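You operate a simulated robot arm through the tools that you are given. There is no shell and no other tool. Be economical: measure what you need, move in short steps, check, and stop when the job is done.

You run a simulated two-armed robot. Do the job below in one go: nothing can be reset, and whatever is moved stays where it is left.

## Task
Hold the brown dish on the top of the big table steady with one hand and put the mounted lens that says "29" from the top of the big table in it with the other.

The check looks at the end state, three seconds after you hand in, the way a careful person would. Anything else that was tipped, shoved, dropped, spilled or broken makes it a failure.

## Robot
Two 7-joint arms with two-finger parallel grippers on one trunk, on a base that drives. Base frame: it is fixed to the floor where the robot stands at the start and does not move with it; the origin is under the middle of the robot, x ahead of it, y to its left, z up; the surface under the hand at the start is at about z = 800. Units: mm, degrees, N and s.
The left shoulder is at the start at [42, 101, 1136], the right one opposite. With the tool pointing down near the work surface each hand reaches from about 180 to 520 mm from the robot's upright axis, wherever it stands, measured 20 degrees to its own side. Places, roughly: brown dish [1250, -500, 750]. Payload 2.4 kg a hand.
The tool frame of a hand sits at the grasp point between the pads (the TCP): z along the fingers, y along the line on which they close. The tips reach 24 mm beyond it. The gripper opens to 68 mm. The fingers are 17 mm wide and 10 mm thick; the gripper's body (40 by 70 mm) begins 41 mm behind the TCP.
Orientation is told as [roll, pitch, yaw] about the base's x, y, z axes, in that order, counted from this pose: with the fingers straight down and closing along the base's y, the tool's x points along the base's -x, its y along +y and its z along -z.

## Interface
- The arms move only by the tool send_rows. It takes "left_series", "right_series" or both (then of equal length, played together; a hand with none holds still); each is a list of rows, each a list of 3 entries, a list of its own where there are three numbers: the shift along the tool's x, y, z in mm, then the turn, a rotation vector about the tool's x, y, z in degrees, then the opening in per cent of the stroke, from 0 (shut) to 100 (fully open). In form: [[[tx, ty, tz], [rx, ry, rz], claw], ...]. A call has 1 to 12 rows; each row shifts and turns the commanded pose from where the row before left it, along the tool's axes as they then stand. Each row takes 0.2 s and may step no farther than 50 mm and 8.6 degrees from the row before; otherwise, or with a gripper value out of range, the whole call is refused. Where a pose cannot be reached the arm comes as near as it can. A force on the tool above 40 N (or 10 N above the force at the start of the call, whichever is more), or a blocked arm, ends the call early, and 0.2 s more pass. The fingers move at their own pace (about 72 mm/s each) and stop on an object; they squeeze with about 40 N. The grip force told is the motor's: it shows also when the fingers shut on nothing. Time passes only in rows, and 0.2 s behind the last, so rows that do not move let the fingers close. The reply holds the time, the measured pose of the TCP, the force on the tool along the base axes, the opening and the grip force, in the units named above and with some noise, with the torque about the TCP (base axes, N m) and any sound that the robot's microphone picked up, and new pictures: "pictures" is both (left out), scene, wrist or none (wrist: the cameras of the hands that moved).
- Cameras (640 x 400 px; columns grow to the right, rows downward): "scene" is now at [126, -9.8, 1293.3]; the picture's right is [-0.12, -0.99, 0.00], its down [-0.57, 0.07, -0.82] and it looks along [0.81, -0.10, -0.58] (base axes); focal length 218 px, centre (320, 200). "left" rides on the left gripper at [84, -11, -75] in its tool frame; the picture's right is [0.13, 0.99, 0.00], its down [-0.60, 0.08, -0.79] and it looks along [-0.79, 0.10, 0.61] (tool axes); focal length 251 px, centre (320, 200). "right" rides on the right gripper at [84, 11, -75] in its tool frame; the picture's right is [-0.13, 0.99, 0.00], its down [-0.60, -0.08, -0.79] and it looks along [-0.79, -0.10, 0.61] (tool axes); focal length 251 px, centre (320, 200). There is no depth. A picture from a camera that has moved, and an enlarged one, comes with that camera's place and axes in the base frame and with its lens.
- move_column(by): slides the trunk up (or, below 0, down) by that many mm; the arms and the scene camera ride with it, the base frame stays. It gives what a move gives, with no picture.
- roll_base(legs): drives the robot by 1 to 6 legs, each [ahead, left, turn to the left] in mm, mm and degrees, along the robot's own axes; the way and the turn of a leg run together, so that a leg with both is an arc; at most 1500 mm and 180 degrees a leg. The arms and the cameras ride along, it lands a little off, and it stops where it bumps. It gives what a move gives, and a new picture of the scene camera.
- pan_tilt(pan, tilt): turns the head with the scene camera to pan (to the left, within 86 degrees either way) and tilt (down, from -29 to 69), counted from straight ahead of the robot. It gives what a move gives, and a new picture of the scene camera.
- close_up(camera, box): a new picture of the part [left, top, right, bottom] of that camera's present view, enlarged. No time passes.
- job_done(): hands the job in; it is judged then, once.

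Work in short steps. Places have to be worked out from the pictures, the camera data and where the tool is seen: move nearer, look again, correct. Check each grasp and each placing, and mend what went wrong. You have 120 turns and 260 pictures in all, those below and enlarged ones among them. Open the grippers and draw the arms clear of the work before you hand the job in, unless the task says otherwise; then end with one line.

The tools are called after "Request:" by a JSON object that holds its "method" and its "body". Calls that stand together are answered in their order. send_rows: Moves the arms, as the interface text tells. Its arguments: {"type":"object","properties":{"left_series":{"type":"array","items":{"type":"array"}},"right_series":{"type":"array","items":{"type":"array"}},"pictures":{"type":"string","enum":["both","scene","wrist","none"]}},"required":[]} The other tools are called the same way: move_column (by) slides the trunk up or down; roll_base (legs) drives the base; pan_tilt (pan, tilt) turns the head that bears the scene camera; close_up (camera, box) takes an enlarged picture of a part of a camera's view; job_done () hands the job in.

At the start:

```text
t: 0.0
left_ee_pos: [371.3, 66.1, 1150.0]
left_orientation: [0.0, 0.0, 0.1]
left_wrist_force: [-0.1, 0.1, 0.3]
left_torque: [-0.02, 0.03, 0.01]
left_gripper_width: 68.1
left_grip_force: 0.0
right_ee_pos: [376.5, -242.5, 1136.9]
right_orientation: [0.0, -0.1, -0.1]
right_wrist_force: [0.5, 0.1, 0.0]
right_torque: [0.02, 0.01, -0.01]
right_gripper_width: 67.8
right_grip_force: 0.1
trunk travel left (down, up): [-350.0, 500.0]
robot x, y, heading: [-1.6, 0.4, -0.0]
head pan, tilt: [-7.1, 35.3]
```

scene: 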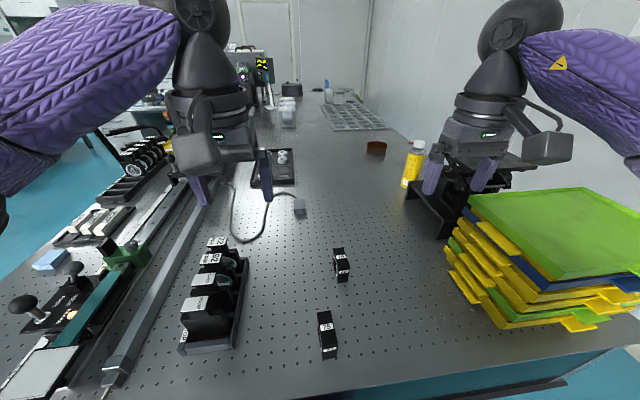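
right: 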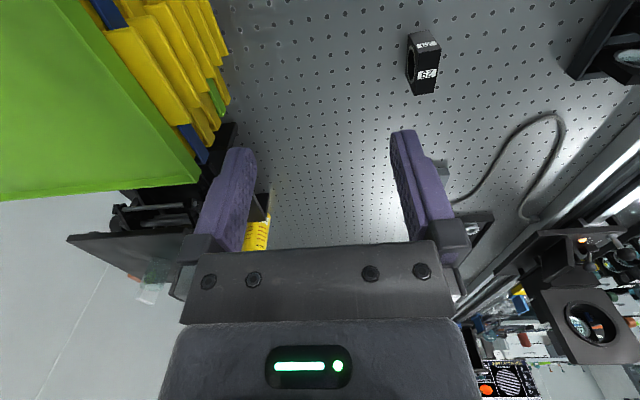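
left: 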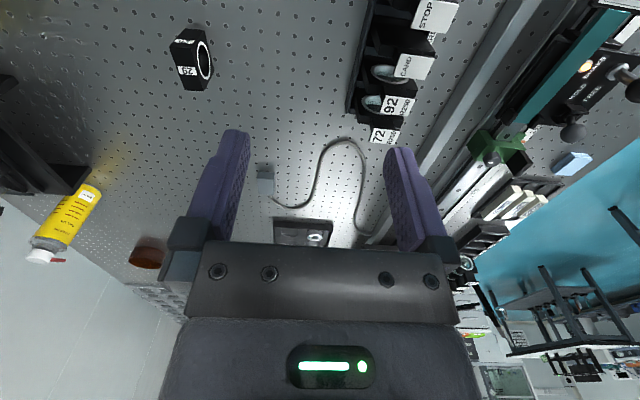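

I see two loose mounted lenses and some in a rack; I enlarge them to read the labels.

Request:
{"method": "close_up", "body": {"camera": "scene", "box": [280, 230, 380, 370]}}

Request:
{"method": "close_up", "body": {"camera": "left", "box": [150, 10, 250, 110]}}

Request:
{"method": "close_up", "body": {"camera": "right", "box": [380, 10, 470, 110]}}

Request:
{"method": "close_up", "body": {"camera": "scene", "box": [170, 220, 270, 360]}}

```text
2.86 times, centred on (330, 300) of scene
camera zoom: at [126.0, -9.8, 1293.3], right [-0.12, -0.99, 0.0], down [-0.57, 0.07, -0.82], along [0.81, -0.1, -0.58], focal length 624 px, centre (291, -86)
```

zoom: 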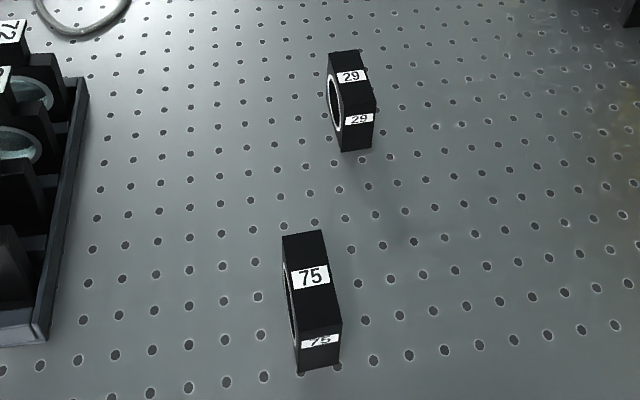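

```text
4.00 times, centred on (200, 60) of left
camera zoom: at [287.5, 55.7, 1225.6], right [-0.13, 0.99, 0.0], down [0.6, 0.08, 0.79], along [0.79, 0.1, -0.61], focal length 1006 px, centre (800, 760)
```

zoom: 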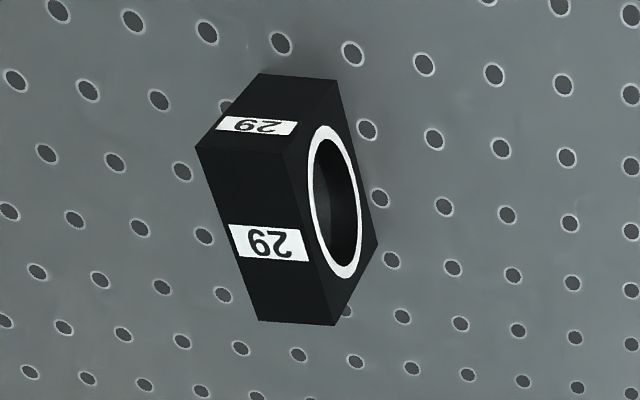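

```text
4.00 times, centred on (425, 60) of right
camera zoom: at [293.6, -231.2, 1211.2], right [0.13, 0.99, 0.0], down [0.6, -0.08, 0.79], along [0.79, -0.1, -0.61], focal length 1006 px, centre (-100, 760)
```

zoom: 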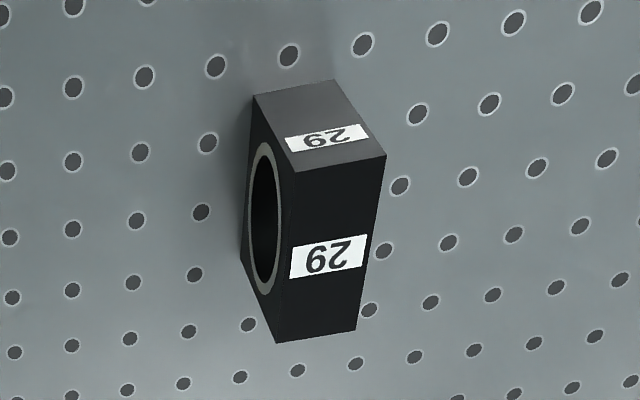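

```text
2.86 times, centred on (220, 290) of scene
camera zoom: at [126.0, -9.8, 1293.3], right [-0.12, -0.99, 0.0], down [-0.57, 0.07, -0.82], along [0.81, -0.1, -0.58], focal length 624 px, centre (606, -57)
```

zoom: 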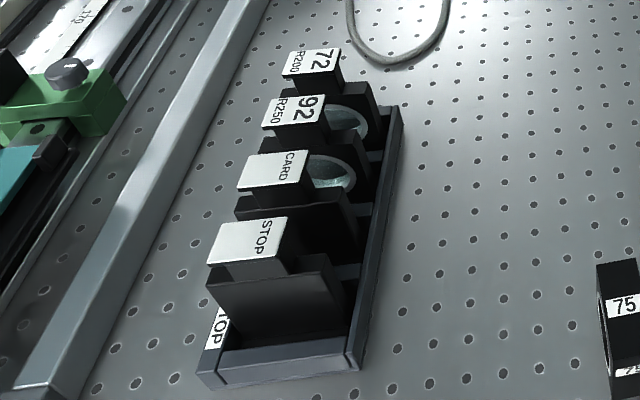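

The loose lens "29" stands at about (479, -107), top z≈867, and is 27 mm thick along y. The dish is far off near (1280, -485), so I look right to see whether there is an aisle on that side of the table.

Request:
{"method": "pan_tilt", "body": {"pan": -60, "tilt": 35}}

Request:
{"method": "pan_tilt", "body": {"pan": -35, "tilt": 15}}

Request:
{"method": "pan_tilt", "body": {"pan": 60, "tilt": 25}}

```text
t: 1.2
left_ee_pos: [371.0, 67.6, 1149.5]
left_orientation: [0.1, 0.1, 0.1]
left_wrist_force: [-0.2, -0.1, 0.1]
left_torque: [0.03, -0.02, -0.05]
left_gripper_width: 67.9
left_grip_force: 0.0
right_ee_pos: [376.3, -242.7, 1137.4]
right_orientation: [0.0, 0.0, -0.1]
right_wrist_force: [-0.1, 0.0, -0.2]
right_torque: [-0.01, -0.04, 0.02]
right_gripper_width: 67.7
right_grip_force: 0.0
trunk travel left (down, up): [-350.0, 500.0]
robot x, y, heading: [-0.5, 1.5, 0.2]
head pan, tilt: [-60.0, 35.0]
camera scene: at [82.9, -75.1, 1293.8], right [-0.87, -0.5, 0.0], down [-0.29, 0.5, -0.82], along [0.41, -0.71, -0.57], focal length 218 px, centre (320, 200)
```

scene: 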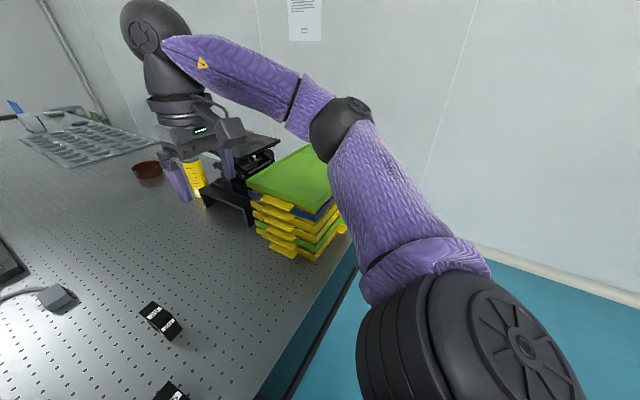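

```text
t: 2.1
left_ee_pos: [370.9, 67.1, 1149.8]
left_orientation: [0.1, 0.1, 0.2]
left_wrist_force: [0.8, 0.3, 0.8]
left_torque: [-0.01, 0.0, -0.02]
left_gripper_width: 68.2
left_grip_force: 0.1
right_ee_pos: [377.1, -243.3, 1136.6]
right_orientation: [0.0, 0.1, -0.1]
right_wrist_force: [0.2, 0.3, -0.4]
right_torque: [0.05, -0.01, 0.02]
right_gripper_width: 67.8
right_grip_force: 0.1
trunk travel left (down, up): [-350.0, 500.0]
robot x, y, heading: [-1.7, 1.7, -0.2]
head pan, tilt: [-35.0, 15.0]
camera scene: at [115.2, -52.5, 1325.7], right [-0.57, -0.82, 0.0], down [-0.21, 0.15, -0.97], along [0.79, -0.55, -0.26], focal length 218 px, centre (320, 200)
```

scene: 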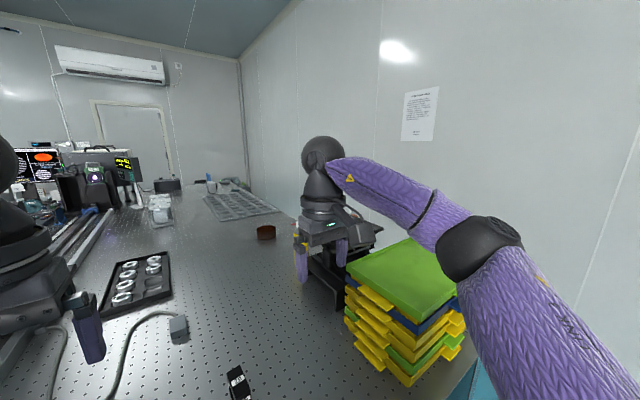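

```text
t: 3.8
left_ee_pos: [370.5, 66.1, 1148.8]
left_orientation: [0.0, 0.2, 0.1]
left_wrist_force: [0.1, -0.4, 0.0]
left_torque: [0.04, 0.0, 0.01]
left_gripper_width: 68.0
left_grip_force: 0.0
right_ee_pos: [375.6, -242.6, 1136.7]
right_orientation: [0.0, 0.1, 0.0]
right_wrist_force: [-0.9, -0.4, -0.2]
right_torque: [-0.02, 0.0, 0.0]
right_gripper_width: 67.8
right_grip_force: 0.1
trunk travel left (down, up): [-350.0, 500.0]
robot x, y, heading: [-4.1, -1.8, -0.1]
head pan, tilt: [60.0, 25.0]
camera scene: at [84.9, 80.9, 1309.6], right [0.87, -0.5, 0.0], down [-0.21, -0.37, -0.91], along [0.45, 0.78, -0.42], focal length 218 px, centre (320, 200)
```

scene: 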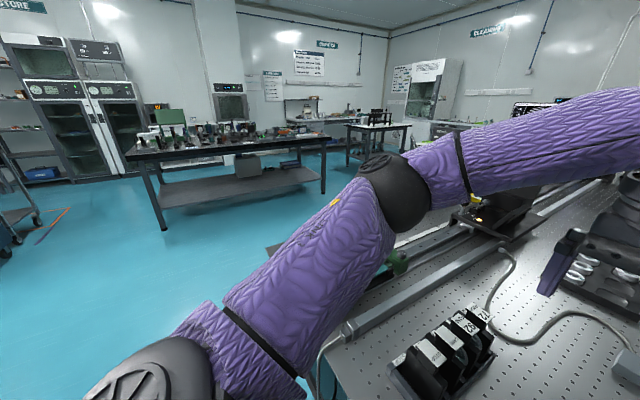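

The wall is about 1 m off the table's right edge, so there is an aisle on that side; the dish is at about (1265, -475). First I pick the lens: I bring the right hand above it and look again.

Request:
{"method": "send_rows", "body": {"right_series": [[[-20.6, 27, 35], [0, 0, 0], 100], [[-20.6, 27, 35], [0, 0, 0], 100], [[-20.6, 27, 35], [0, 0, 0], 100], [[-20.6, 27, 35], [0, 0, 0], 100], [[-20.6, 27, 35], [0, 0, -3], 100]], "pictures": "wrist"}}

Request:
{"method": "pan_tilt", "body": {"pan": -15, "tilt": 45}}

```text
t: 5.0
left_ee_pos: [369.9, 67.7, 1149.0]
left_orientation: [0.1, 0.1, 0.1]
left_wrist_force: [-0.1, -0.2, -0.1]
left_torque: [-0.04, 0.02, 0.01]
left_gripper_width: 68.1
left_grip_force: 0.0
right_ee_pos: [480.9, -105.3, 961.0]
right_orientation: [-0.1, 0.0, 3.0]
right_wrist_force: [-0.5, -0.5, 0.2]
right_torque: [-0.03, 0.02, 0.02]
right_gripper_width: 68.2
right_grip_force: 0.0
trunk travel left (down, up): [-350.0, 500.0]
robot x, y, heading: [0.2, 1.6, -0.0]
head pan, tilt: [60.0, 25.0]
camera right: at [396.9, -98.1, 1035.7], right [0.08, 1.0, 0.0], down [0.61, -0.05, 0.79], along [0.79, -0.06, -0.61], focal length 251 px, centre (320, 200)
```

right: 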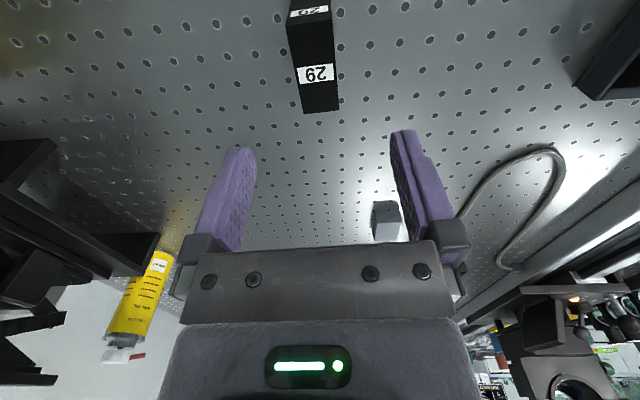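

```text
t: 6.5
left_ee_pos: [370.9, 66.9, 1150.0]
left_orientation: [0.0, 0.1, 0.1]
left_wrist_force: [-0.9, -0.1, 0.1]
left_torque: [-0.01, 0.01, 0.01]
left_gripper_width: 68.3
left_grip_force: 0.1
right_ee_pos: [481.0, -105.1, 961.2]
right_orientation: [0.1, 0.1, 2.9]
right_wrist_force: [-0.2, -0.1, 0.1]
right_torque: [0.01, 0.0, 0.02]
right_gripper_width: 68.1
right_grip_force: 0.2
trunk travel left (down, up): [-350.0, 500.0]
robot x, y, heading: [-0.0, 3.8, 0.0]
head pan, tilt: [-15.0, 45.0]
camera scene: at [117.4, -19.8, 1279.0], right [-0.26, -0.97, 0.0], down [-0.68, 0.18, -0.71], along [0.68, -0.18, -0.71], focal length 218 px, centre (320, 200)
```

scene: 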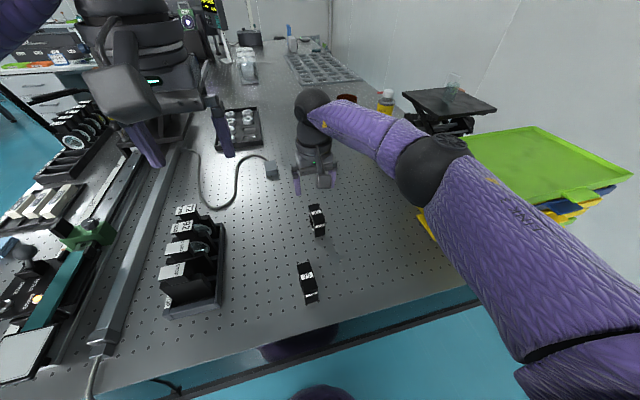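

The lens centre now comes out at about (477, -107), with my hand at (481, -105). I shift a little and go down to just above it, then check.

Request:
{"method": "send_rows", "body": {"right_series": [[[4, -2, 35], [0, 0, 0], 100], [[0, 0, 20], [0, 0, 0], 100], [[0, 0, 0], [0, 0, 0], 100]]}}

Request:
{"method": "close_up", "body": {"camera": "scene", "box": [260, 140, 370, 260]}}

```text
t: 7.3
left_ee_pos: [369.6, 66.2, 1148.6]
left_orientation: [0.0, 0.2, 0.1]
left_wrist_force: [-0.2, 0.2, 0.2]
left_torque: [-0.01, 0.01, -0.03]
left_gripper_width: 68.1
left_grip_force: 0.1
right_ee_pos: [476.0, -108.7, 908.0]
right_orientation: [0.0, 0.0, 2.9]
right_wrist_force: [0.7, 0.7, -0.2]
right_torque: [-0.01, -0.01, 0.04]
right_gripper_width: 68.1
right_grip_force: 0.1
trunk travel left (down, up): [-350.0, 500.0]
robot x, y, heading: [-0.5, 1.0, 0.3]
head pan, tilt: [-15.0, 45.0]
camera scene: at [117.4, -19.8, 1279.0], right [-0.26, -0.97, 0.0], down [-0.68, 0.18, -0.71], along [0.68, -0.18, -0.71], focal length 218 px, centre (320, 200)
camera right: at [392.1, -102.0, 982.0], right [0.08, 1.0, 0.0], down [0.61, -0.05, 0.79], along [0.79, -0.06, -0.61], focal length 251 px, centre (320, 200)
```

scene: 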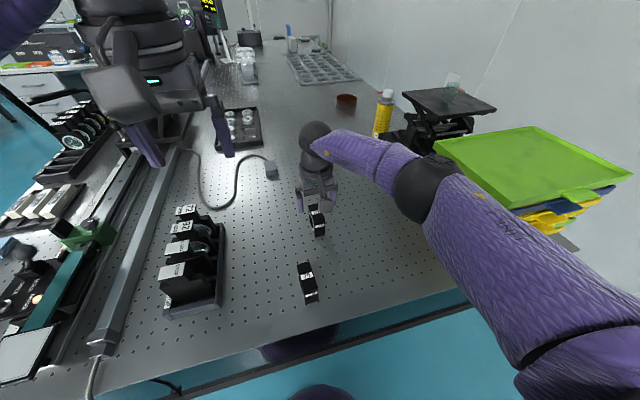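
right: 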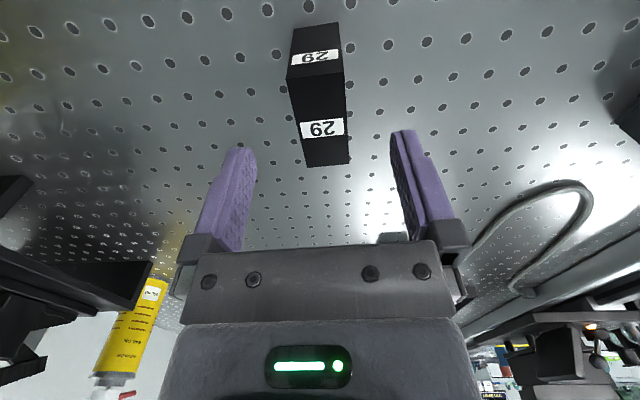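

```text
3.33 times, centred on (315, 200) of scene
camera zoom: at [117.4, -19.8, 1279.0], right [-0.26, -0.97, 0.0], down [-0.68, 0.18, -0.71], along [0.68, -0.18, -0.71], focal length 728 px, centre (337, 200)
```

zoom: 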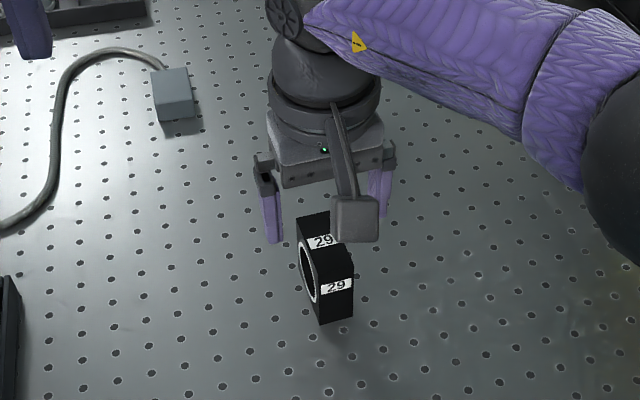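

The lens centre is at (476, -107) and the fingers straddle it evenly. I go down to z≈851 and close.

Request:
{"method": "send_rows", "body": {"right_series": [[[0, 1.2, 20], [0, 0, 0], 100], [[0, 0, 20], [0, 0, 0], 100], [[0, 0, 17], [0, 0, 0], 100], [[0, 0, 0], [0, 0, 0], 100], [[0, 0, 0], [0, 0, 0], 40], [[0, 0, 0], [0, 0, 0], 20], [[0, 0, 0], [0, 0, 0], 20], [[0, 0, 0], [0, 0, 0], 20]]}}

Request:
{"method": "close_up", "body": {"camera": "scene", "box": [260, 140, 370, 260]}}

```text
t: 9.1
left_ee_pos: [372.3, 66.4, 1150.2]
left_orientation: [0.0, 0.1, 0.1]
left_wrist_force: [0.3, 0.0, -0.6]
left_torque: [-0.05, -0.05, -0.02]
left_gripper_width: 68.0
left_grip_force: 0.1
right_ee_pos: [474.5, -109.3, 849.3]
right_orientation: [0.0, 0.1, 2.8]
right_wrist_force: [1.0, 0.8, 0.1]
right_torque: [0.04, 0.01, -0.01]
right_gripper_width: 28.0
right_grip_force: 39.9
trunk travel left (down, up): [-350.0, 500.0]
robot x, y, heading: [1.7, 0.2, -0.3]
head pan, tilt: [-15.0, 45.0]
camera scene: at [117.5, -19.8, 1279.0], right [-0.26, -0.97, 0.0], down [-0.68, 0.18, -0.71], along [0.68, -0.18, -0.71], focal length 218 px, centre (320, 200)
camera right: at [391.5, -101.8, 924.6], right [0.08, 1.0, 0.0], down [0.61, -0.05, 0.79], along [0.79, -0.06, -0.61], focal length 251 px, centre (320, 200)
```

scene: 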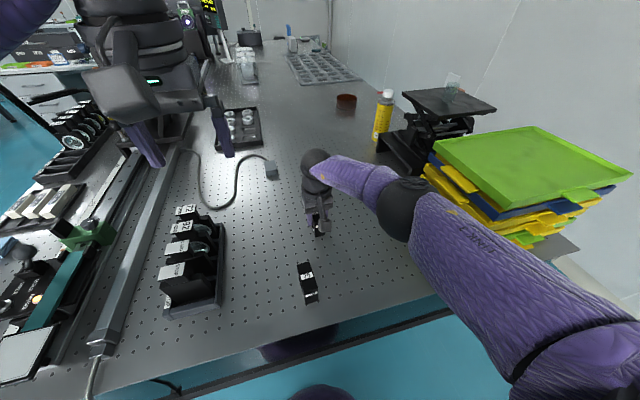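
right: 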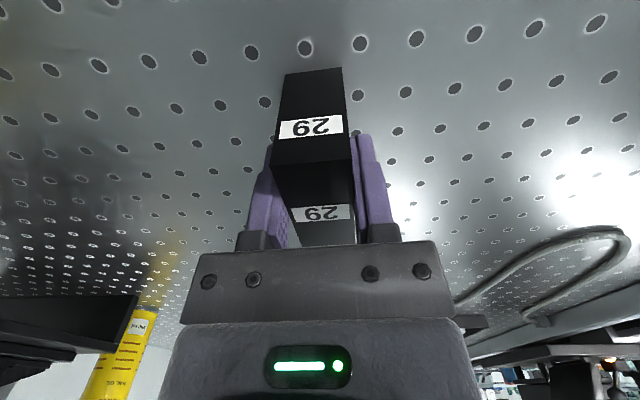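

```text
3.33 times, centred on (315, 200) of scene
camera zoom: at [117.5, -19.8, 1279.0], right [-0.26, -0.97, 0.0], down [-0.68, 0.18, -0.71], along [0.68, -0.18, -0.71], focal length 728 px, centre (337, 200)
```

zoom: 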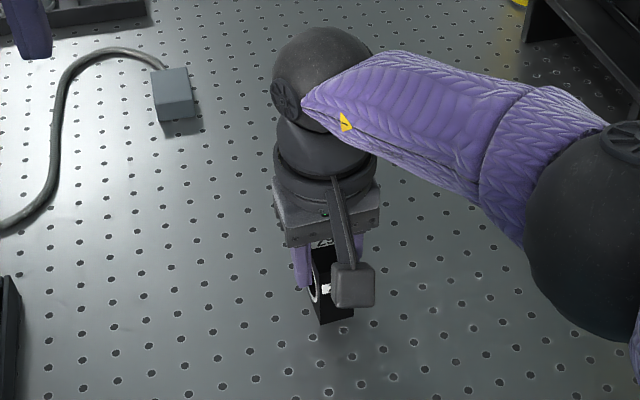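

The grip holds on 28 mm with 40 N. I lift straight up and bring the hand back to its starting place.

Request:
{"method": "send_rows", "body": {"right_series": [[[0, 0, -15], [0, 0, 0], 20], [[0, 0, -40], [0, 0, 0], 20], [[0, 0, -48], [0, 0, 0], 20], [[0, 0, -48], [0, 0, 0], 20], [[0, 0, -48], [0, 0, 0], 20], [[0, 0, -48], [0, 0, 0], 20], [[0, 0, -45], [0, 0, 3], 20], [[30, -34, 0], [0, 0, 0], 20], [[30, -34, 0], [0, 0, 0], 20], [[30, -34, 0], [0, 0, 0], 20], [[20, -30, 0], [0, 0, 0], 20]]}}

```text
t: 11.5
left_ee_pos: [370.6, 68.1, 1149.4]
left_orientation: [0.1, 0.2, 0.0]
left_wrist_force: [-0.8, 0.1, 0.0]
left_torque: [0.02, 0.01, 0.01]
left_gripper_width: 68.0
left_grip_force: 0.1
right_ee_pos: [358.0, -239.9, 1140.4]
right_orientation: [0.0, 0.1, 0.0]
right_wrist_force: [0.3, -0.2, -2.2]
right_torque: [0.0, 0.01, -0.01]
right_gripper_width: 27.9
right_grip_force: 40.4
right hand out of reach, approached as far as the arm can: row 7, 8
trunk travel left (down, up): [-350.0, 500.0]
robot x, y, heading: [-2.3, -1.0, -0.3]
head pan, tilt: [-15.0, 45.0]
camera scene: at [117.2, -20.2, 1279.0], right [-0.26, -0.97, 0.0], down [-0.68, 0.18, -0.71], along [0.68, -0.18, -0.71], focal length 218 px, centre (320, 200)
camera right: at [275.1, -228.5, 1214.8], right [0.13, 0.99, 0.0], down [0.6, -0.08, 0.79], along [0.79, -0.1, -0.61], focal length 251 px, centre (320, 200)
```

scene: 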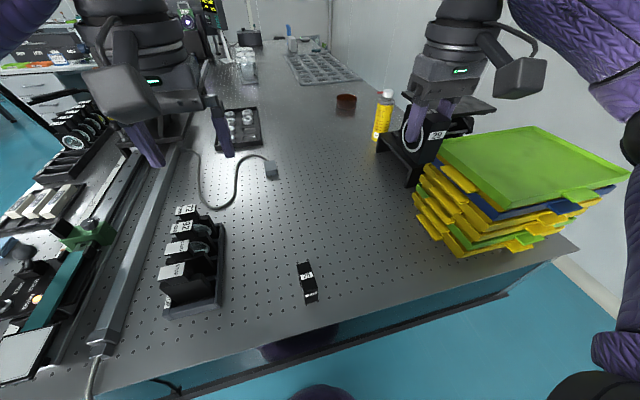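
right: 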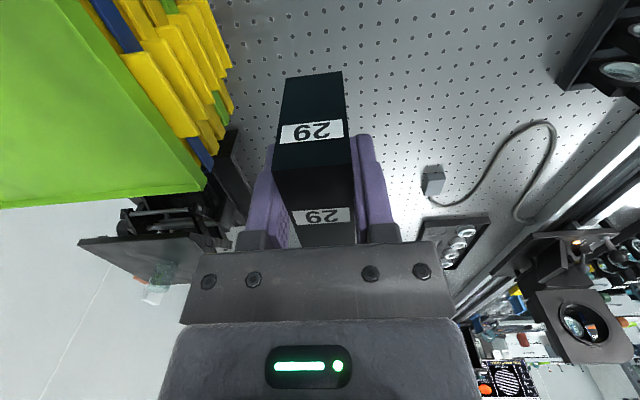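

The lens is held firmly and clear. The table's front edge is x≈236, its right edge y≈-726 and the wall y≈-1747. I back off 450 mm, turn left 90° and go to the aisle mouth, then look.

Request:
{"method": "roll_base", "body": {"legs": [[-450, 0, 0], [0, 0, 90]]}}

Request:
{"method": "pan_tilt", "body": {"pan": -80, "tilt": 20}}

```text
t: 18.0
left_ee_pos: [-516.1, 369.1, 1149.6]
left_orientation: [0.0, 0.1, 90.8]
left_wrist_force: [-0.1, -0.2, -0.6]
left_torque: [-0.01, 0.02, 0.03]
left_gripper_width: 68.1
left_grip_force: 0.1
right_ee_pos: [-209.8, 362.1, 1142.2]
right_orientation: [0.1, 0.0, 90.7]
right_wrist_force: [0.1, 0.7, -2.7]
right_torque: [-0.02, -0.01, 0.01]
right_gripper_width: 27.7
right_grip_force: 39.7
trunk travel left (down, up): [-350.0, 500.0]
robot x, y, heading: [-441.3, -2.6, 90.9]
head pan, tilt: [-15.0, 45.0]
camera scene: at [-425.2, 119.3, 1279.0], right [0.97, -0.25, 0.0], down [-0.17, -0.69, -0.71], along [0.17, 0.69, -0.71], focal length 218 px, centre (320, 200)
```

scene: 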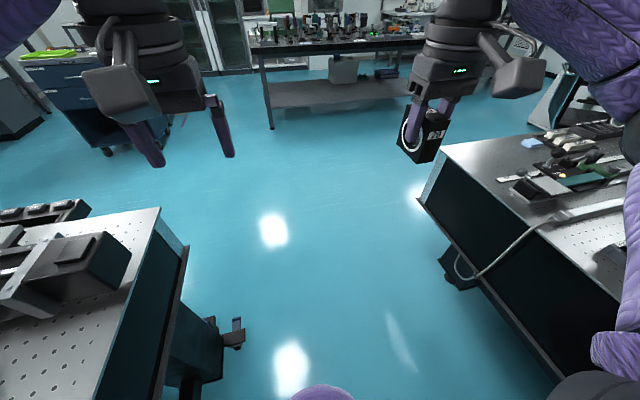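

```text
t: 19.4
left_ee_pos: [-516.1, 371.1, 1150.1]
left_orientation: [0.0, 0.1, 90.9]
left_wrist_force: [0.0, 0.9, -1.1]
left_torque: [0.0, 0.03, 0.0]
left_gripper_width: 67.9
left_grip_force: 0.1
right_ee_pos: [-207.7, 361.2, 1139.9]
right_orientation: [-0.1, 0.0, 90.7]
right_wrist_force: [-0.2, -0.9, -1.8]
right_torque: [0.0, -0.01, 0.03]
right_gripper_width: 27.7
right_grip_force: 39.7
trunk travel left (down, up): [-350.0, 500.0]
robot x, y, heading: [-440.0, -0.4, 90.6]
head pan, tilt: [-80.0, 20.0]
camera scene: at [-353.7, 58.0, 1317.6], right [0.19, -0.98, 0.0], down [-0.34, -0.06, -0.94], along [0.92, 0.18, -0.34], focal length 218 px, centre (320, 200)
```

scene: 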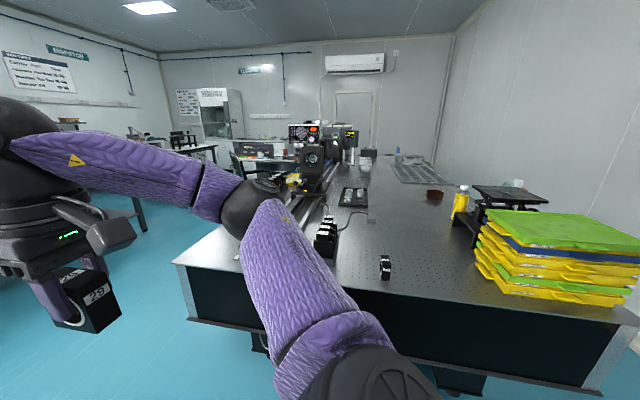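

Another table stands behind on the x≈-680 side. Before driving to -y I turn back to see what is there.

Request:
{"method": "roll_base", "body": {"legs": [[0, -100, 0], [0, 0, -90]]}}

Request:
{"method": "pan_tilt", "body": {"pan": -86, "tilt": 30}}

Request:
{"method": "pan_tilt", "body": {"pan": -45, "tilt": 20}}

```text
t: 24.4
left_ee_pos: [24.2, 70.5, 1148.2]
left_orientation: [0.0, 0.2, 0.4]
left_wrist_force: [-0.1, -0.2, -0.4]
left_torque: [0.04, 0.0, 0.05]
left_gripper_width: 68.1
left_grip_force: 0.0
right_ee_pos: [15.8, -235.5, 1140.2]
right_orientation: [0.0, 0.0, 0.3]
right_wrist_force: [1.2, 0.5, -2.2]
right_torque: [0.01, -0.02, 0.0]
right_gripper_width: 27.5
right_grip_force: 40.1
trunk travel left (down, up): [-350.0, 500.0]
robot x, y, heading: [-346.8, 6.1, 0.3]
head pan, tilt: [-80.0, 20.0]
camera scene: at [-289.7, -89.4, 1317.7], right [-0.98, -0.18, 0.0], down [-0.06, 0.34, -0.94], along [0.17, -0.92, -0.34], focal length 218 px, centre (320, 200)
```

scene: 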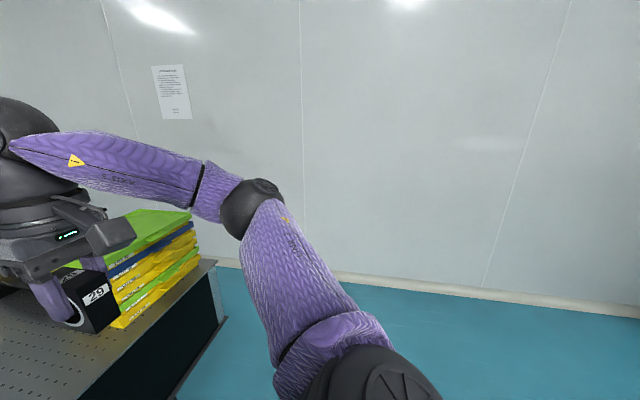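

```text
t: 25.1
left_ee_pos: [24.5, 69.6, 1149.9]
left_orientation: [0.0, 0.1, 0.5]
left_wrist_force: [-0.9, 0.6, 0.5]
left_torque: [-0.02, -0.02, 0.0]
left_gripper_width: 67.9
left_grip_force: 0.1
right_ee_pos: [15.2, -236.7, 1140.6]
right_orientation: [0.0, 0.0, 0.3]
right_wrist_force: [-0.4, -0.6, -1.6]
right_torque: [0.0, -0.04, 0.0]
right_gripper_width: 27.9
right_grip_force: 39.8
trunk travel left (down, up): [-350.0, 500.0]
robot x, y, heading: [-347.1, -0.1, 0.4]
head pan, tilt: [-85.9, 30.0]
camera scene: at [-299.5, -87.9, 1301.7], right [-1.0, -0.08, 0.0], down [-0.04, 0.5, -0.87], along [0.07, -0.86, -0.5], focal length 218 px, centre (320, 200)
```

scene: 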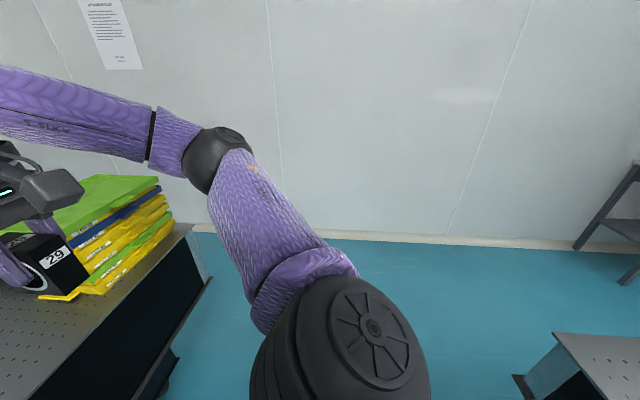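

```text
t: 26.2
left_ee_pos: [24.7, 69.8, 1150.3]
left_orientation: [0.0, 0.1, 0.5]
left_wrist_force: [-0.3, 0.7, 0.6]
left_torque: [-0.02, -0.01, 0.02]
left_gripper_width: 68.0
left_grip_force: 0.0
right_ee_pos: [14.9, -235.8, 1141.3]
right_orientation: [0.1, 0.0, 0.4]
right_wrist_force: [0.7, -0.7, -1.9]
right_torque: [0.02, 0.03, -0.01]
right_gripper_width: 27.6
right_grip_force: 40.7
trunk travel left (down, up): [-350.0, 500.0]
robot x, y, heading: [-346.1, 4.1, 0.1]
head pan, tilt: [-45.0, 20.0]
camera scene: at [-240.2, -63.2, 1317.6], right [-0.7, -0.71, 0.0], down [-0.24, 0.24, -0.94], along [0.67, -0.66, -0.34], focal length 218 px, centre (320, 200)
```

scene: 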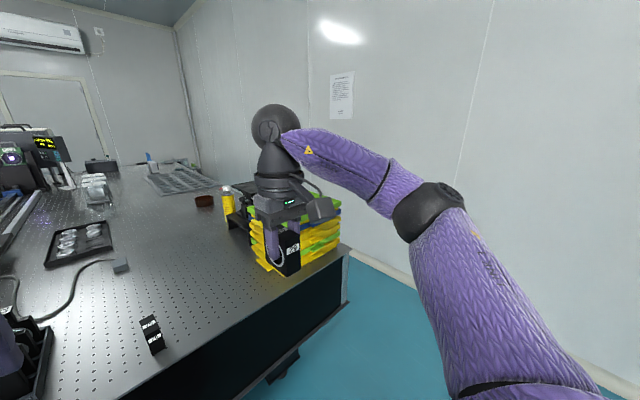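

The floor toward the wall is clear. I strafe right to y≈-800, turn left 90°, back up to y≈-1230 and look down the aisle.

Request:
{"method": "roll_base", "body": {"legs": [[0, -800, 0], [0, 0, 90], [-430, 0, 0]]}}

Request:
{"method": "pan_tilt", "body": {"pan": -84, "tilt": 25}}

```text
t: 36.4
left_ee_pos: [-400.8, -840.1, 1149.2]
left_orientation: [0.0, 0.2, 89.8]
left_wrist_force: [-0.6, 0.9, -0.6]
left_torque: [-0.01, 0.03, 0.02]
left_gripper_width: 67.9
left_grip_force: 0.0
right_ee_pos: [-95.9, -852.4, 1141.0]
right_orientation: [0.1, 0.1, 89.8]
right_wrist_force: [-0.2, -0.3, -3.0]
right_torque: [-0.02, 0.0, 0.01]
right_gripper_width: 27.8
right_grip_force: 40.1
trunk travel left (down, up): [-350.0, 500.0]
robot x, y, heading: [-337.4, -1211.0, 89.9]
head pan, tilt: [-45.0, 20.0]
camera scene: at [-270.3, -1104.4, 1317.7], right [0.71, -0.71, 0.0], down [-0.24, -0.24, -0.94], along [0.67, 0.66, -0.34], focal length 218 px, centre (320, 200)
```

scene: 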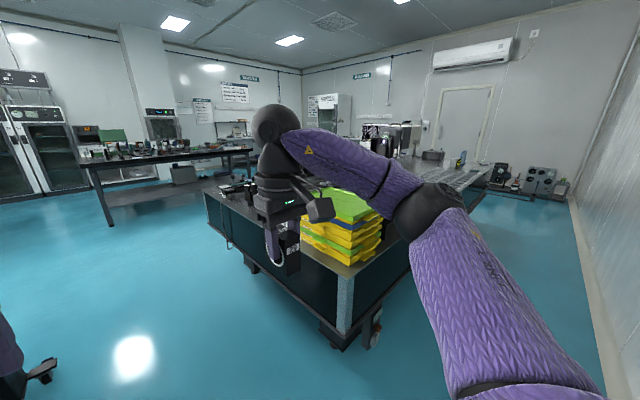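

```text
t: 37.4
left_ee_pos: [-401.9, -839.4, 1150.0]
left_orientation: [-0.1, 0.1, 89.9]
left_wrist_force: [0.3, 0.1, 0.2]
left_torque: [-0.02, -0.02, -0.01]
left_gripper_width: 68.0
left_grip_force: 0.0
right_ee_pos: [-95.8, -852.2, 1138.7]
right_orientation: [0.0, 0.0, 89.8]
right_wrist_force: [-0.1, 0.6, -2.9]
right_torque: [-0.02, 0.02, 0.05]
right_gripper_width: 27.9
right_grip_force: 39.7
trunk travel left (down, up): [-350.0, 500.0]
robot x, y, heading: [-333.0, -1214.9, 90.0]
head pan, tilt: [-84.0, 25.0]
camera scene: at [-244.6, -1160.2, 1309.6], right [0.1, -0.99, 0.0], down [-0.42, -0.04, -0.91], along [0.9, 0.09, -0.42], focal length 218 px, centre (320, 200)
```

scene: 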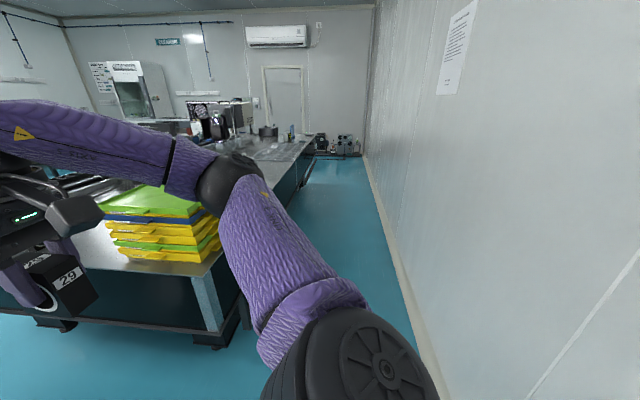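

The aisle is clear to the far end. I strafe right along it to x≈1265.

Request:
{"method": "roll_base", "body": {"legs": [[0, -800, 0], [0, -800, 0]]}}

Request:
{"method": "pan_tilt", "body": {"pan": 0, "tilt": 40}}

```text
t: 45.5
left_ee_pos: [1189.0, -849.4, 1149.4]
left_orientation: [0.0, 0.1, 89.7]
left_wrist_force: [0.4, 0.3, -0.4]
left_torque: [0.02, 0.01, 0.01]
left_gripper_width: 67.9
left_grip_force: 0.0
right_ee_pos: [1494.6, -862.5, 1140.3]
right_orientation: [0.0, 0.0, 89.6]
right_wrist_force: [-0.2, -0.7, -3.3]
right_torque: [-0.02, 0.0, 0.03]
right_gripper_width: 27.5
right_grip_force: 39.9
trunk travel left (down, up): [-350.0, 500.0]
robot x, y, heading: [1251.9, -1222.0, 89.6]
head pan, tilt: [-84.0, 25.0]
camera scene: at [1344.3, -1170.4, 1309.6], right [0.1, -1.0, 0.0], down [-0.42, -0.04, -0.91], along [0.9, 0.09, -0.42], focal length 218 px, centre (320, 200)
```

scene: 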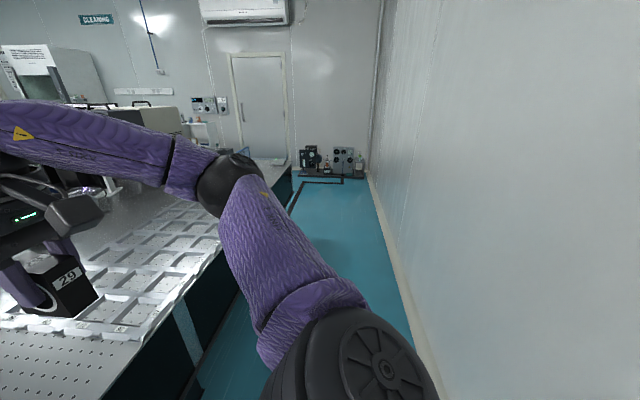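

```text
t: 47.1
left_ee_pos: [1188.7, -848.8, 1150.0]
left_orientation: [0.0, 0.2, 89.7]
left_wrist_force: [0.1, 0.2, -0.7]
left_torque: [-0.01, 0.01, 0.03]
left_gripper_width: 67.8
left_grip_force: 0.0
right_ee_pos: [1493.6, -862.4, 1140.5]
right_orientation: [0.0, 0.0, 89.7]
right_wrist_force: [-0.5, 0.5, -1.8]
right_torque: [-0.02, -0.03, 0.01]
right_gripper_width: 27.8
right_grip_force: 39.6
trunk travel left (down, up): [-350.0, 500.0]
robot x, y, heading: [1252.6, -1219.5, 89.3]
head pan, tilt: [0.0, 40.0]
camera scene: at [1253.0, -1094.5, 1286.2], right [1.0, -0.01, 0.0], down [0.0, -0.64, -0.77], along [0.01, 0.77, -0.64], focal length 218 px, centre (320, 200)
```

scene: 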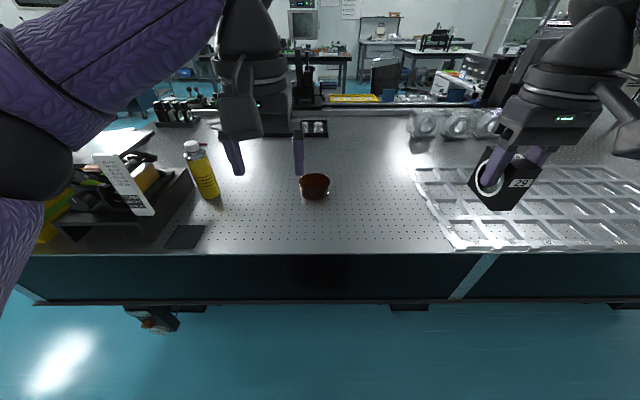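

The dish is right ahead at about (1248, -495) and about 100 mm wide; the table edge is at y≈-730. I drive ahead 255 mm so the base stands as close as at the start, then look close.

Request:
{"method": "roll_base", "body": {"legs": [[255, 0, 0]]}}

Request:
{"method": "close_up", "body": {"camera": "scene", "box": [240, 160, 400, 300]}}

Request:
{"method": "close_up", "body": {"camera": "left", "box": [0, 0, 640, 400]}}

```text
t: 49.0
left_ee_pos: [1191.8, -588.4, 1149.5]
left_orientation: [0.0, 0.1, 89.5]
left_wrist_force: [-0.8, 0.2, 0.3]
left_torque: [0.02, -0.02, -0.01]
left_gripper_width: 68.2
left_grip_force: 0.1
right_ee_pos: [1498.0, -602.2, 1140.3]
right_orientation: [-0.1, 0.1, 89.4]
right_wrist_force: [-0.6, -1.1, -1.8]
right_torque: [-0.04, -0.01, -0.04]
right_gripper_width: 27.8
right_grip_force: 40.4
trunk travel left (down, up): [-350.0, 500.0]
robot x, y, heading: [1252.8, -959.8, 89.6]
head pan, tilt: [0.0, 40.0]
camera scene: at [1255.6, -833.4, 1286.2], right [1.0, -0.01, 0.0], down [-0.01, -0.64, -0.77], along [0.01, 0.77, -0.64], focal length 218 px, centre (320, 200)
```

scene: 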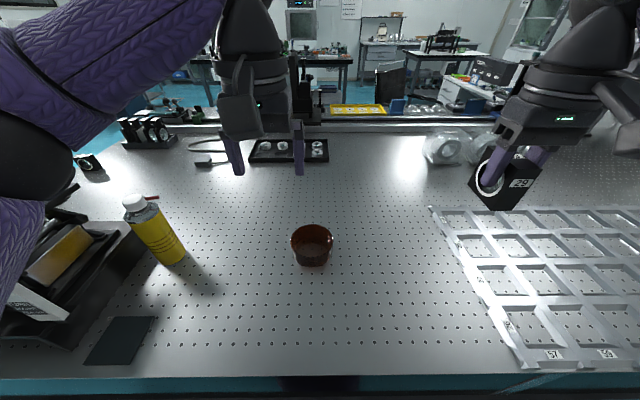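

```text
2.86 times, centred on (320, 230) of scene
camera zoom: at [1255.6, -833.4, 1286.2], right [1.0, -0.01, 0.0], down [-0.01, -0.64, -0.77], along [0.01, 0.77, -0.64], focal length 624 px, centre (320, 114)
```

zoom: 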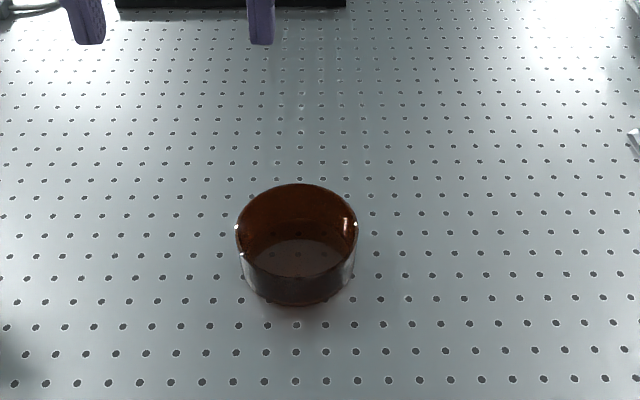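

```text
1.00 times, centred on (320, 200) of left (not enlarged: the box is as wide or as high as the picture)
camera zoom: at [1203.4, -671.4, 1225.4], right [-0.99, -0.12, 0.0], down [-0.07, 0.61, 0.79], along [-0.1, 0.79, -0.61], focal length 251 px, centre (320, 200)
```

zoom: 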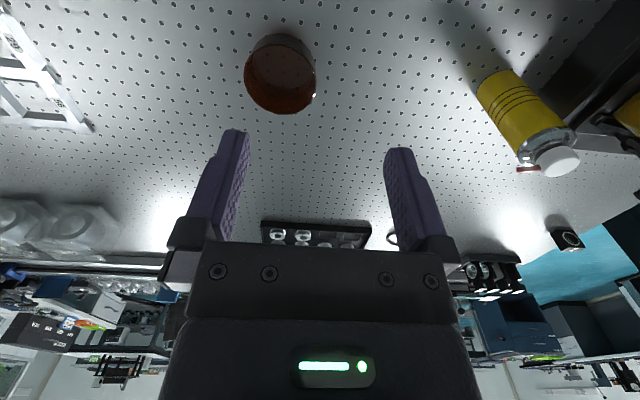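

The dish has its centre at about (1239, -463), outer diameter ~110 and rim at z≈845. The left hand will pinch its left rim, leaning back toward the robot so that both wrists fit; I orient it high above first.

Request:
{"method": "send_rows", "body": {"left_series": [[[0, 0, 0], [0, 0, 6.67], 60], [[0, 0, 0], [0, 0, 6.67], 60], [[0, 0, 0], [0, 0, 6.67], 60], [[-26.7, 10.8, 36], [0, 0, 0], 60], [[-26.7, 10.8, 36], [0, 0, 0], 60], [[-26.7, 10.8, 36], [0, 0, 0], 60], [[-26.7, 10.8, 36], [0, 0, 0], 60], [[-26.7, 10.8, 36], [0, 0, 0], 60]]}}

Request:
{"method": "send_rows", "body": {"left_series": [[[0, 0, 0], [0, -7, 0], 60], [[0, 0, 0], [0, -7, 0], 60], [[0, 0, 0], [0, -7, 0], 60], [[0, 0, 0], [0, -7, 0], 60], [[0, 0, 0], [0, -7, 0], 60], [[0, 0, 0], [0, 0, 0], 60]]}}

```text
t: 50.8
left_ee_pos: [1183.7, -463.9, 987.9]
left_orientation: [0.1, 0.0, 69.3]
left_wrist_force: [0.3, -0.6, 0.0]
left_torque: [-0.01, 0.05, -0.01]
left_gripper_width: 40.9
left_grip_force: 0.0
left hand out of reach, approached as far as the arm can: row 8
right_ee_pos: [1497.1, -603.9, 1141.2]
right_orientation: [0.0, 0.0, 89.3]
right_wrist_force: [-0.5, -0.6, -2.0]
right_torque: [0.0, -0.01, 0.0]
right_gripper_width: 27.4
right_grip_force: 40.0
trunk travel left (down, up): [-350.0, 500.0]
robot x, y, heading: [1255.3, -961.3, 89.5]
head pan, tilt: [0.0, 40.0]
camera scene: at [1255.1, -834.1, 1286.3], right [1.0, -0.01, 0.0], down [-0.01, -0.64, -0.77], along [0.01, 0.77, -0.64], focal length 218 px, centre (320, 200)
camera left: at [1166.2, -546.6, 1063.8], right [-0.97, 0.23, 0.0], down [0.14, 0.59, 0.79], along [0.18, 0.77, -0.61], focal length 251 px, centre (320, 200)
```

scene: 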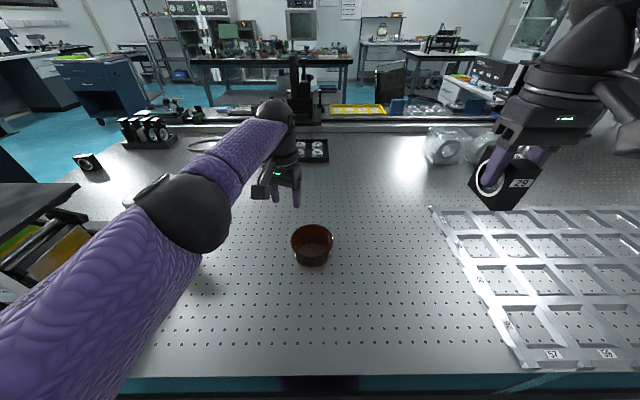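
left: 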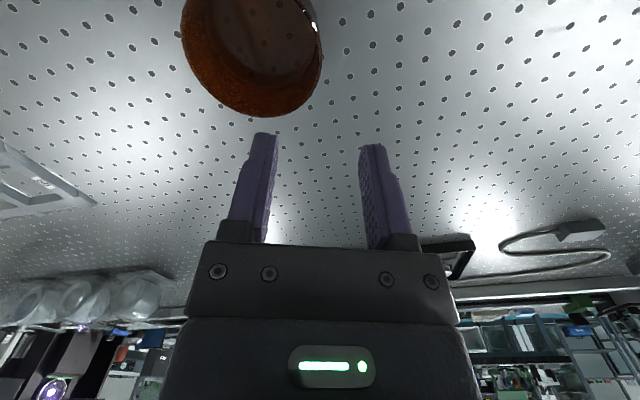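

```text
t: 52.2
left_ee_pos: [1186.3, -462.7, 987.0]
left_orientation: [0.0, -35.0, 69.5]
left_wrist_force: [0.3, 0.7, 1.3]
left_torque: [-0.02, 0.02, -0.02]
left_gripper_width: 40.8
left_grip_force: 0.1
right_ee_pos: [1496.5, -603.3, 1140.6]
right_orientation: [0.0, 0.1, 89.4]
right_wrist_force: [0.0, 0.9, -2.0]
right_torque: [0.03, -0.01, 0.0]
right_gripper_width: 27.9
right_grip_force: 40.0
trunk travel left (down, up): [-350.0, 500.0]
robot x, y, heading: [1254.2, -961.3, 89.3]
head pan, tilt: [0.0, 40.0]
camera scene: at [1255.5, -833.9, 1286.2], right [1.0, -0.01, 0.0], down [-0.01, -0.64, -0.77], along [0.01, 0.77, -0.64], focal length 218 px, centre (320, 200)
camera left: at [1157.7, -572.4, 1001.3], right [-0.97, 0.25, -0.07], down [-0.06, 0.07, 1.0], along [0.25, 0.97, -0.05], focal length 251 px, centre (320, 200)
```

scene: 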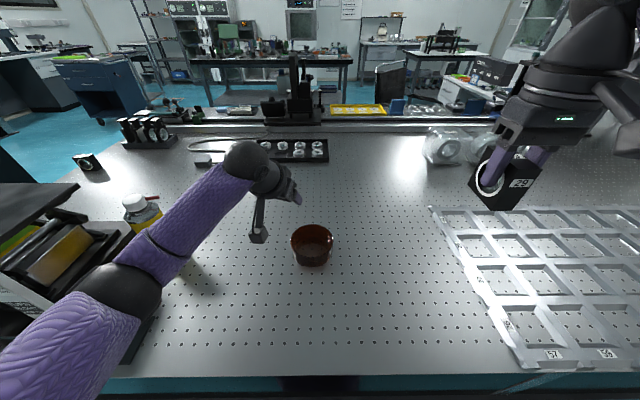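
left: 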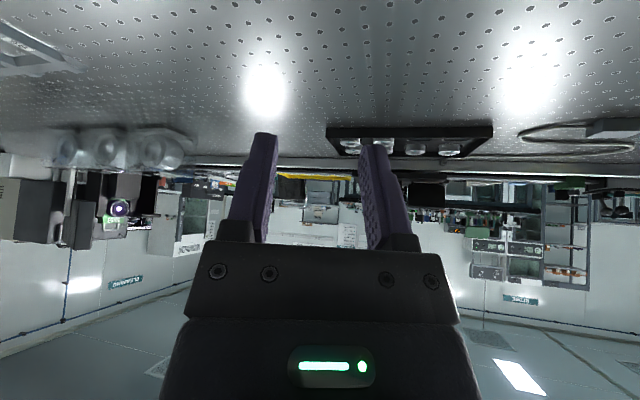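

The left hand now leans 35° with its closing line radial to the rim. I lower it to hover just above the left rim (about 890) and check alignment.

Request:
{"method": "send_rows", "body": {"left_series": [[[13.6, 1.07, 30], [0, 0, 0], 60], [[13.6, 1.07, 30], [0, 0, 0], 60], [[13.6, 1.07, 30], [0, 0, 0], 60], [[0, 0, 0], [0, 0, 0], 60]]}}

Request:
{"method": "close_up", "body": {"camera": "scene", "box": [240, 160, 400, 280]}}

```text
t: 53.2
left_ee_pos: [1188.6, -445.4, 889.7]
left_orientation: [-0.1, -34.9, 69.5]
left_wrist_force: [-0.3, -0.3, -0.5]
left_torque: [-0.02, -0.03, 0.01]
left_gripper_width: 40.8
left_grip_force: 0.0
right_ee_pos: [1496.7, -603.0, 1140.0]
right_orientation: [0.0, 0.0, 89.3]
right_wrist_force: [-0.3, 0.8, -2.0]
right_torque: [-0.05, 0.04, 0.01]
right_gripper_width: 27.6
right_grip_force: 39.6
trunk travel left (down, up): [-350.0, 500.0]
robot x, y, heading: [1251.9, -960.6, 89.2]
head pan, tilt: [0.0, 40.0]
camera scene: at [1255.5, -833.9, 1286.2], right [1.0, -0.01, 0.0], down [-0.01, -0.64, -0.77], along [0.01, 0.77, -0.64], focal length 218 px, centre (320, 200)
camera left: at [1160.7, -553.6, 902.1], right [-0.97, 0.25, -0.07], down [-0.06, 0.07, 1.0], along [0.25, 0.97, -0.05], focal length 251 px, centre (320, 200)
```

scene: 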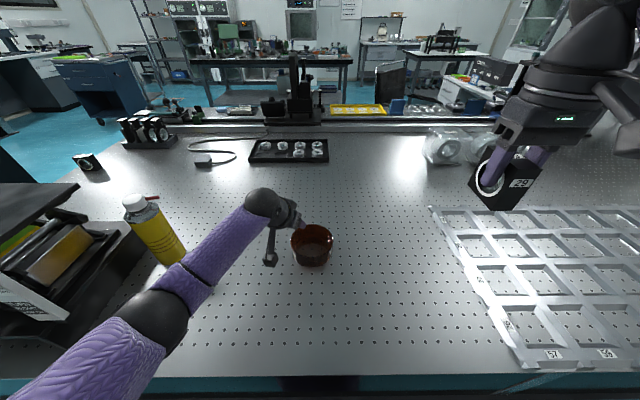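
left: 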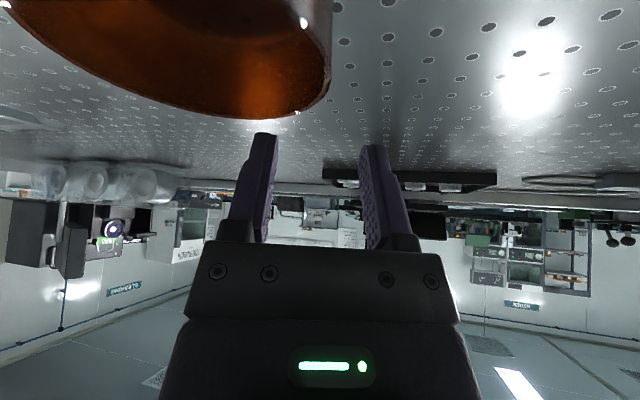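

```text
3.33 times, centred on (320, 220) of scene
camera zoom: at [1255.5, -833.9, 1286.2], right [1.0, -0.01, 0.0], down [-0.01, -0.64, -0.77], along [0.01, 0.77, -0.64], focal length 728 px, centre (320, 133)
```

zoom: 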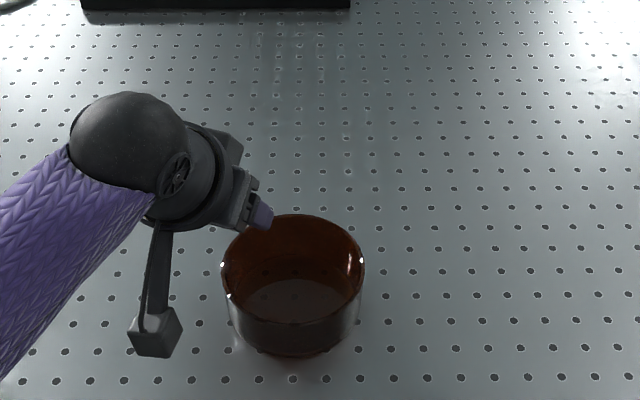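

Projecting the grip plane into the left wrist picture lands right on the rim wall. I lower straight down 50 mm so the fingers straddle the wall.

Request:
{"method": "send_rows", "body": {"left_series": [[[9.6, 0, 13.7], [0, 0, 0], 60], [[9.6, 0, 13.7], [0, 0, 0], 60], [[9.6, 0, 13.7], [0, 0, 0], 60], [[0, 0, 0], [0, 0, 0], 60]]}}

Request:
{"method": "close_up", "body": {"camera": "scene", "box": [240, 160, 400, 280]}}

```text
t: 54.2
left_ee_pos: [1189.0, -446.6, 838.2]
left_orientation: [0.1, -34.9, 69.5]
left_wrist_force: [0.3, 0.1, 0.3]
left_torque: [-0.04, -0.01, -0.01]
left_gripper_width: 40.6
left_grip_force: 0.1
right_ee_pos: [1497.3, -604.1, 1140.1]
right_orientation: [0.0, 0.1, 89.5]
right_wrist_force: [0.4, 0.8, -2.4]
right_torque: [-0.01, -0.01, -0.02]
right_gripper_width: 27.7
right_grip_force: 39.5
trunk travel left (down, up): [-350.0, 500.0]
robot x, y, heading: [1256.2, -961.7, 89.5]
head pan, tilt: [0.0, 40.0]
camera scene: at [1255.5, -833.9, 1286.2], right [1.0, -0.01, 0.0], down [-0.01, -0.64, -0.77], along [0.01, 0.77, -0.64], focal length 218 px, centre (320, 200)
camera left: at [1161.2, -554.5, 852.2], right [-0.97, 0.25, -0.07], down [-0.06, 0.07, 1.0], along [0.25, 0.97, -0.05], focal length 251 px, centre (320, 200)
```

scene: 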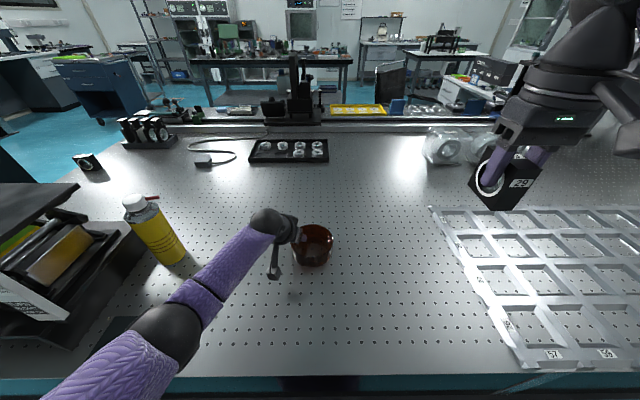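
left: 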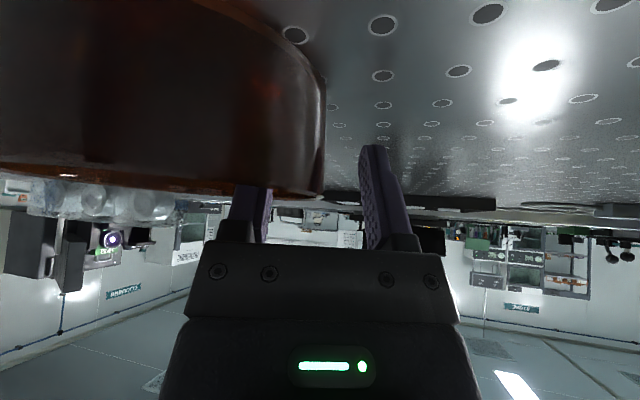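

```text
3.33 times, centred on (320, 220) of scene
camera zoom: at [1255.5, -833.9, 1286.2], right [1.0, -0.01, 0.0], down [-0.01, -0.64, -0.77], along [0.01, 0.77, -0.64], focal length 728 px, centre (320, 133)
```

zoom: 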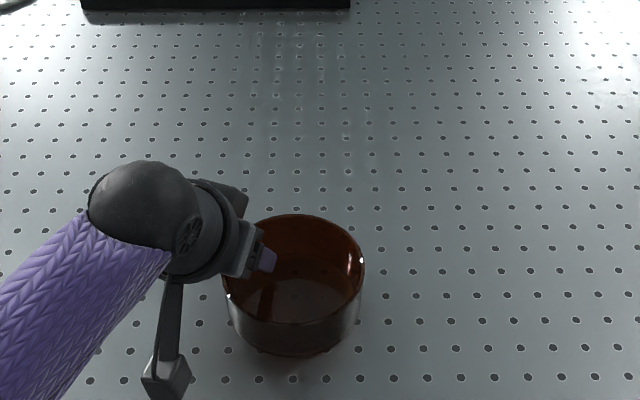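

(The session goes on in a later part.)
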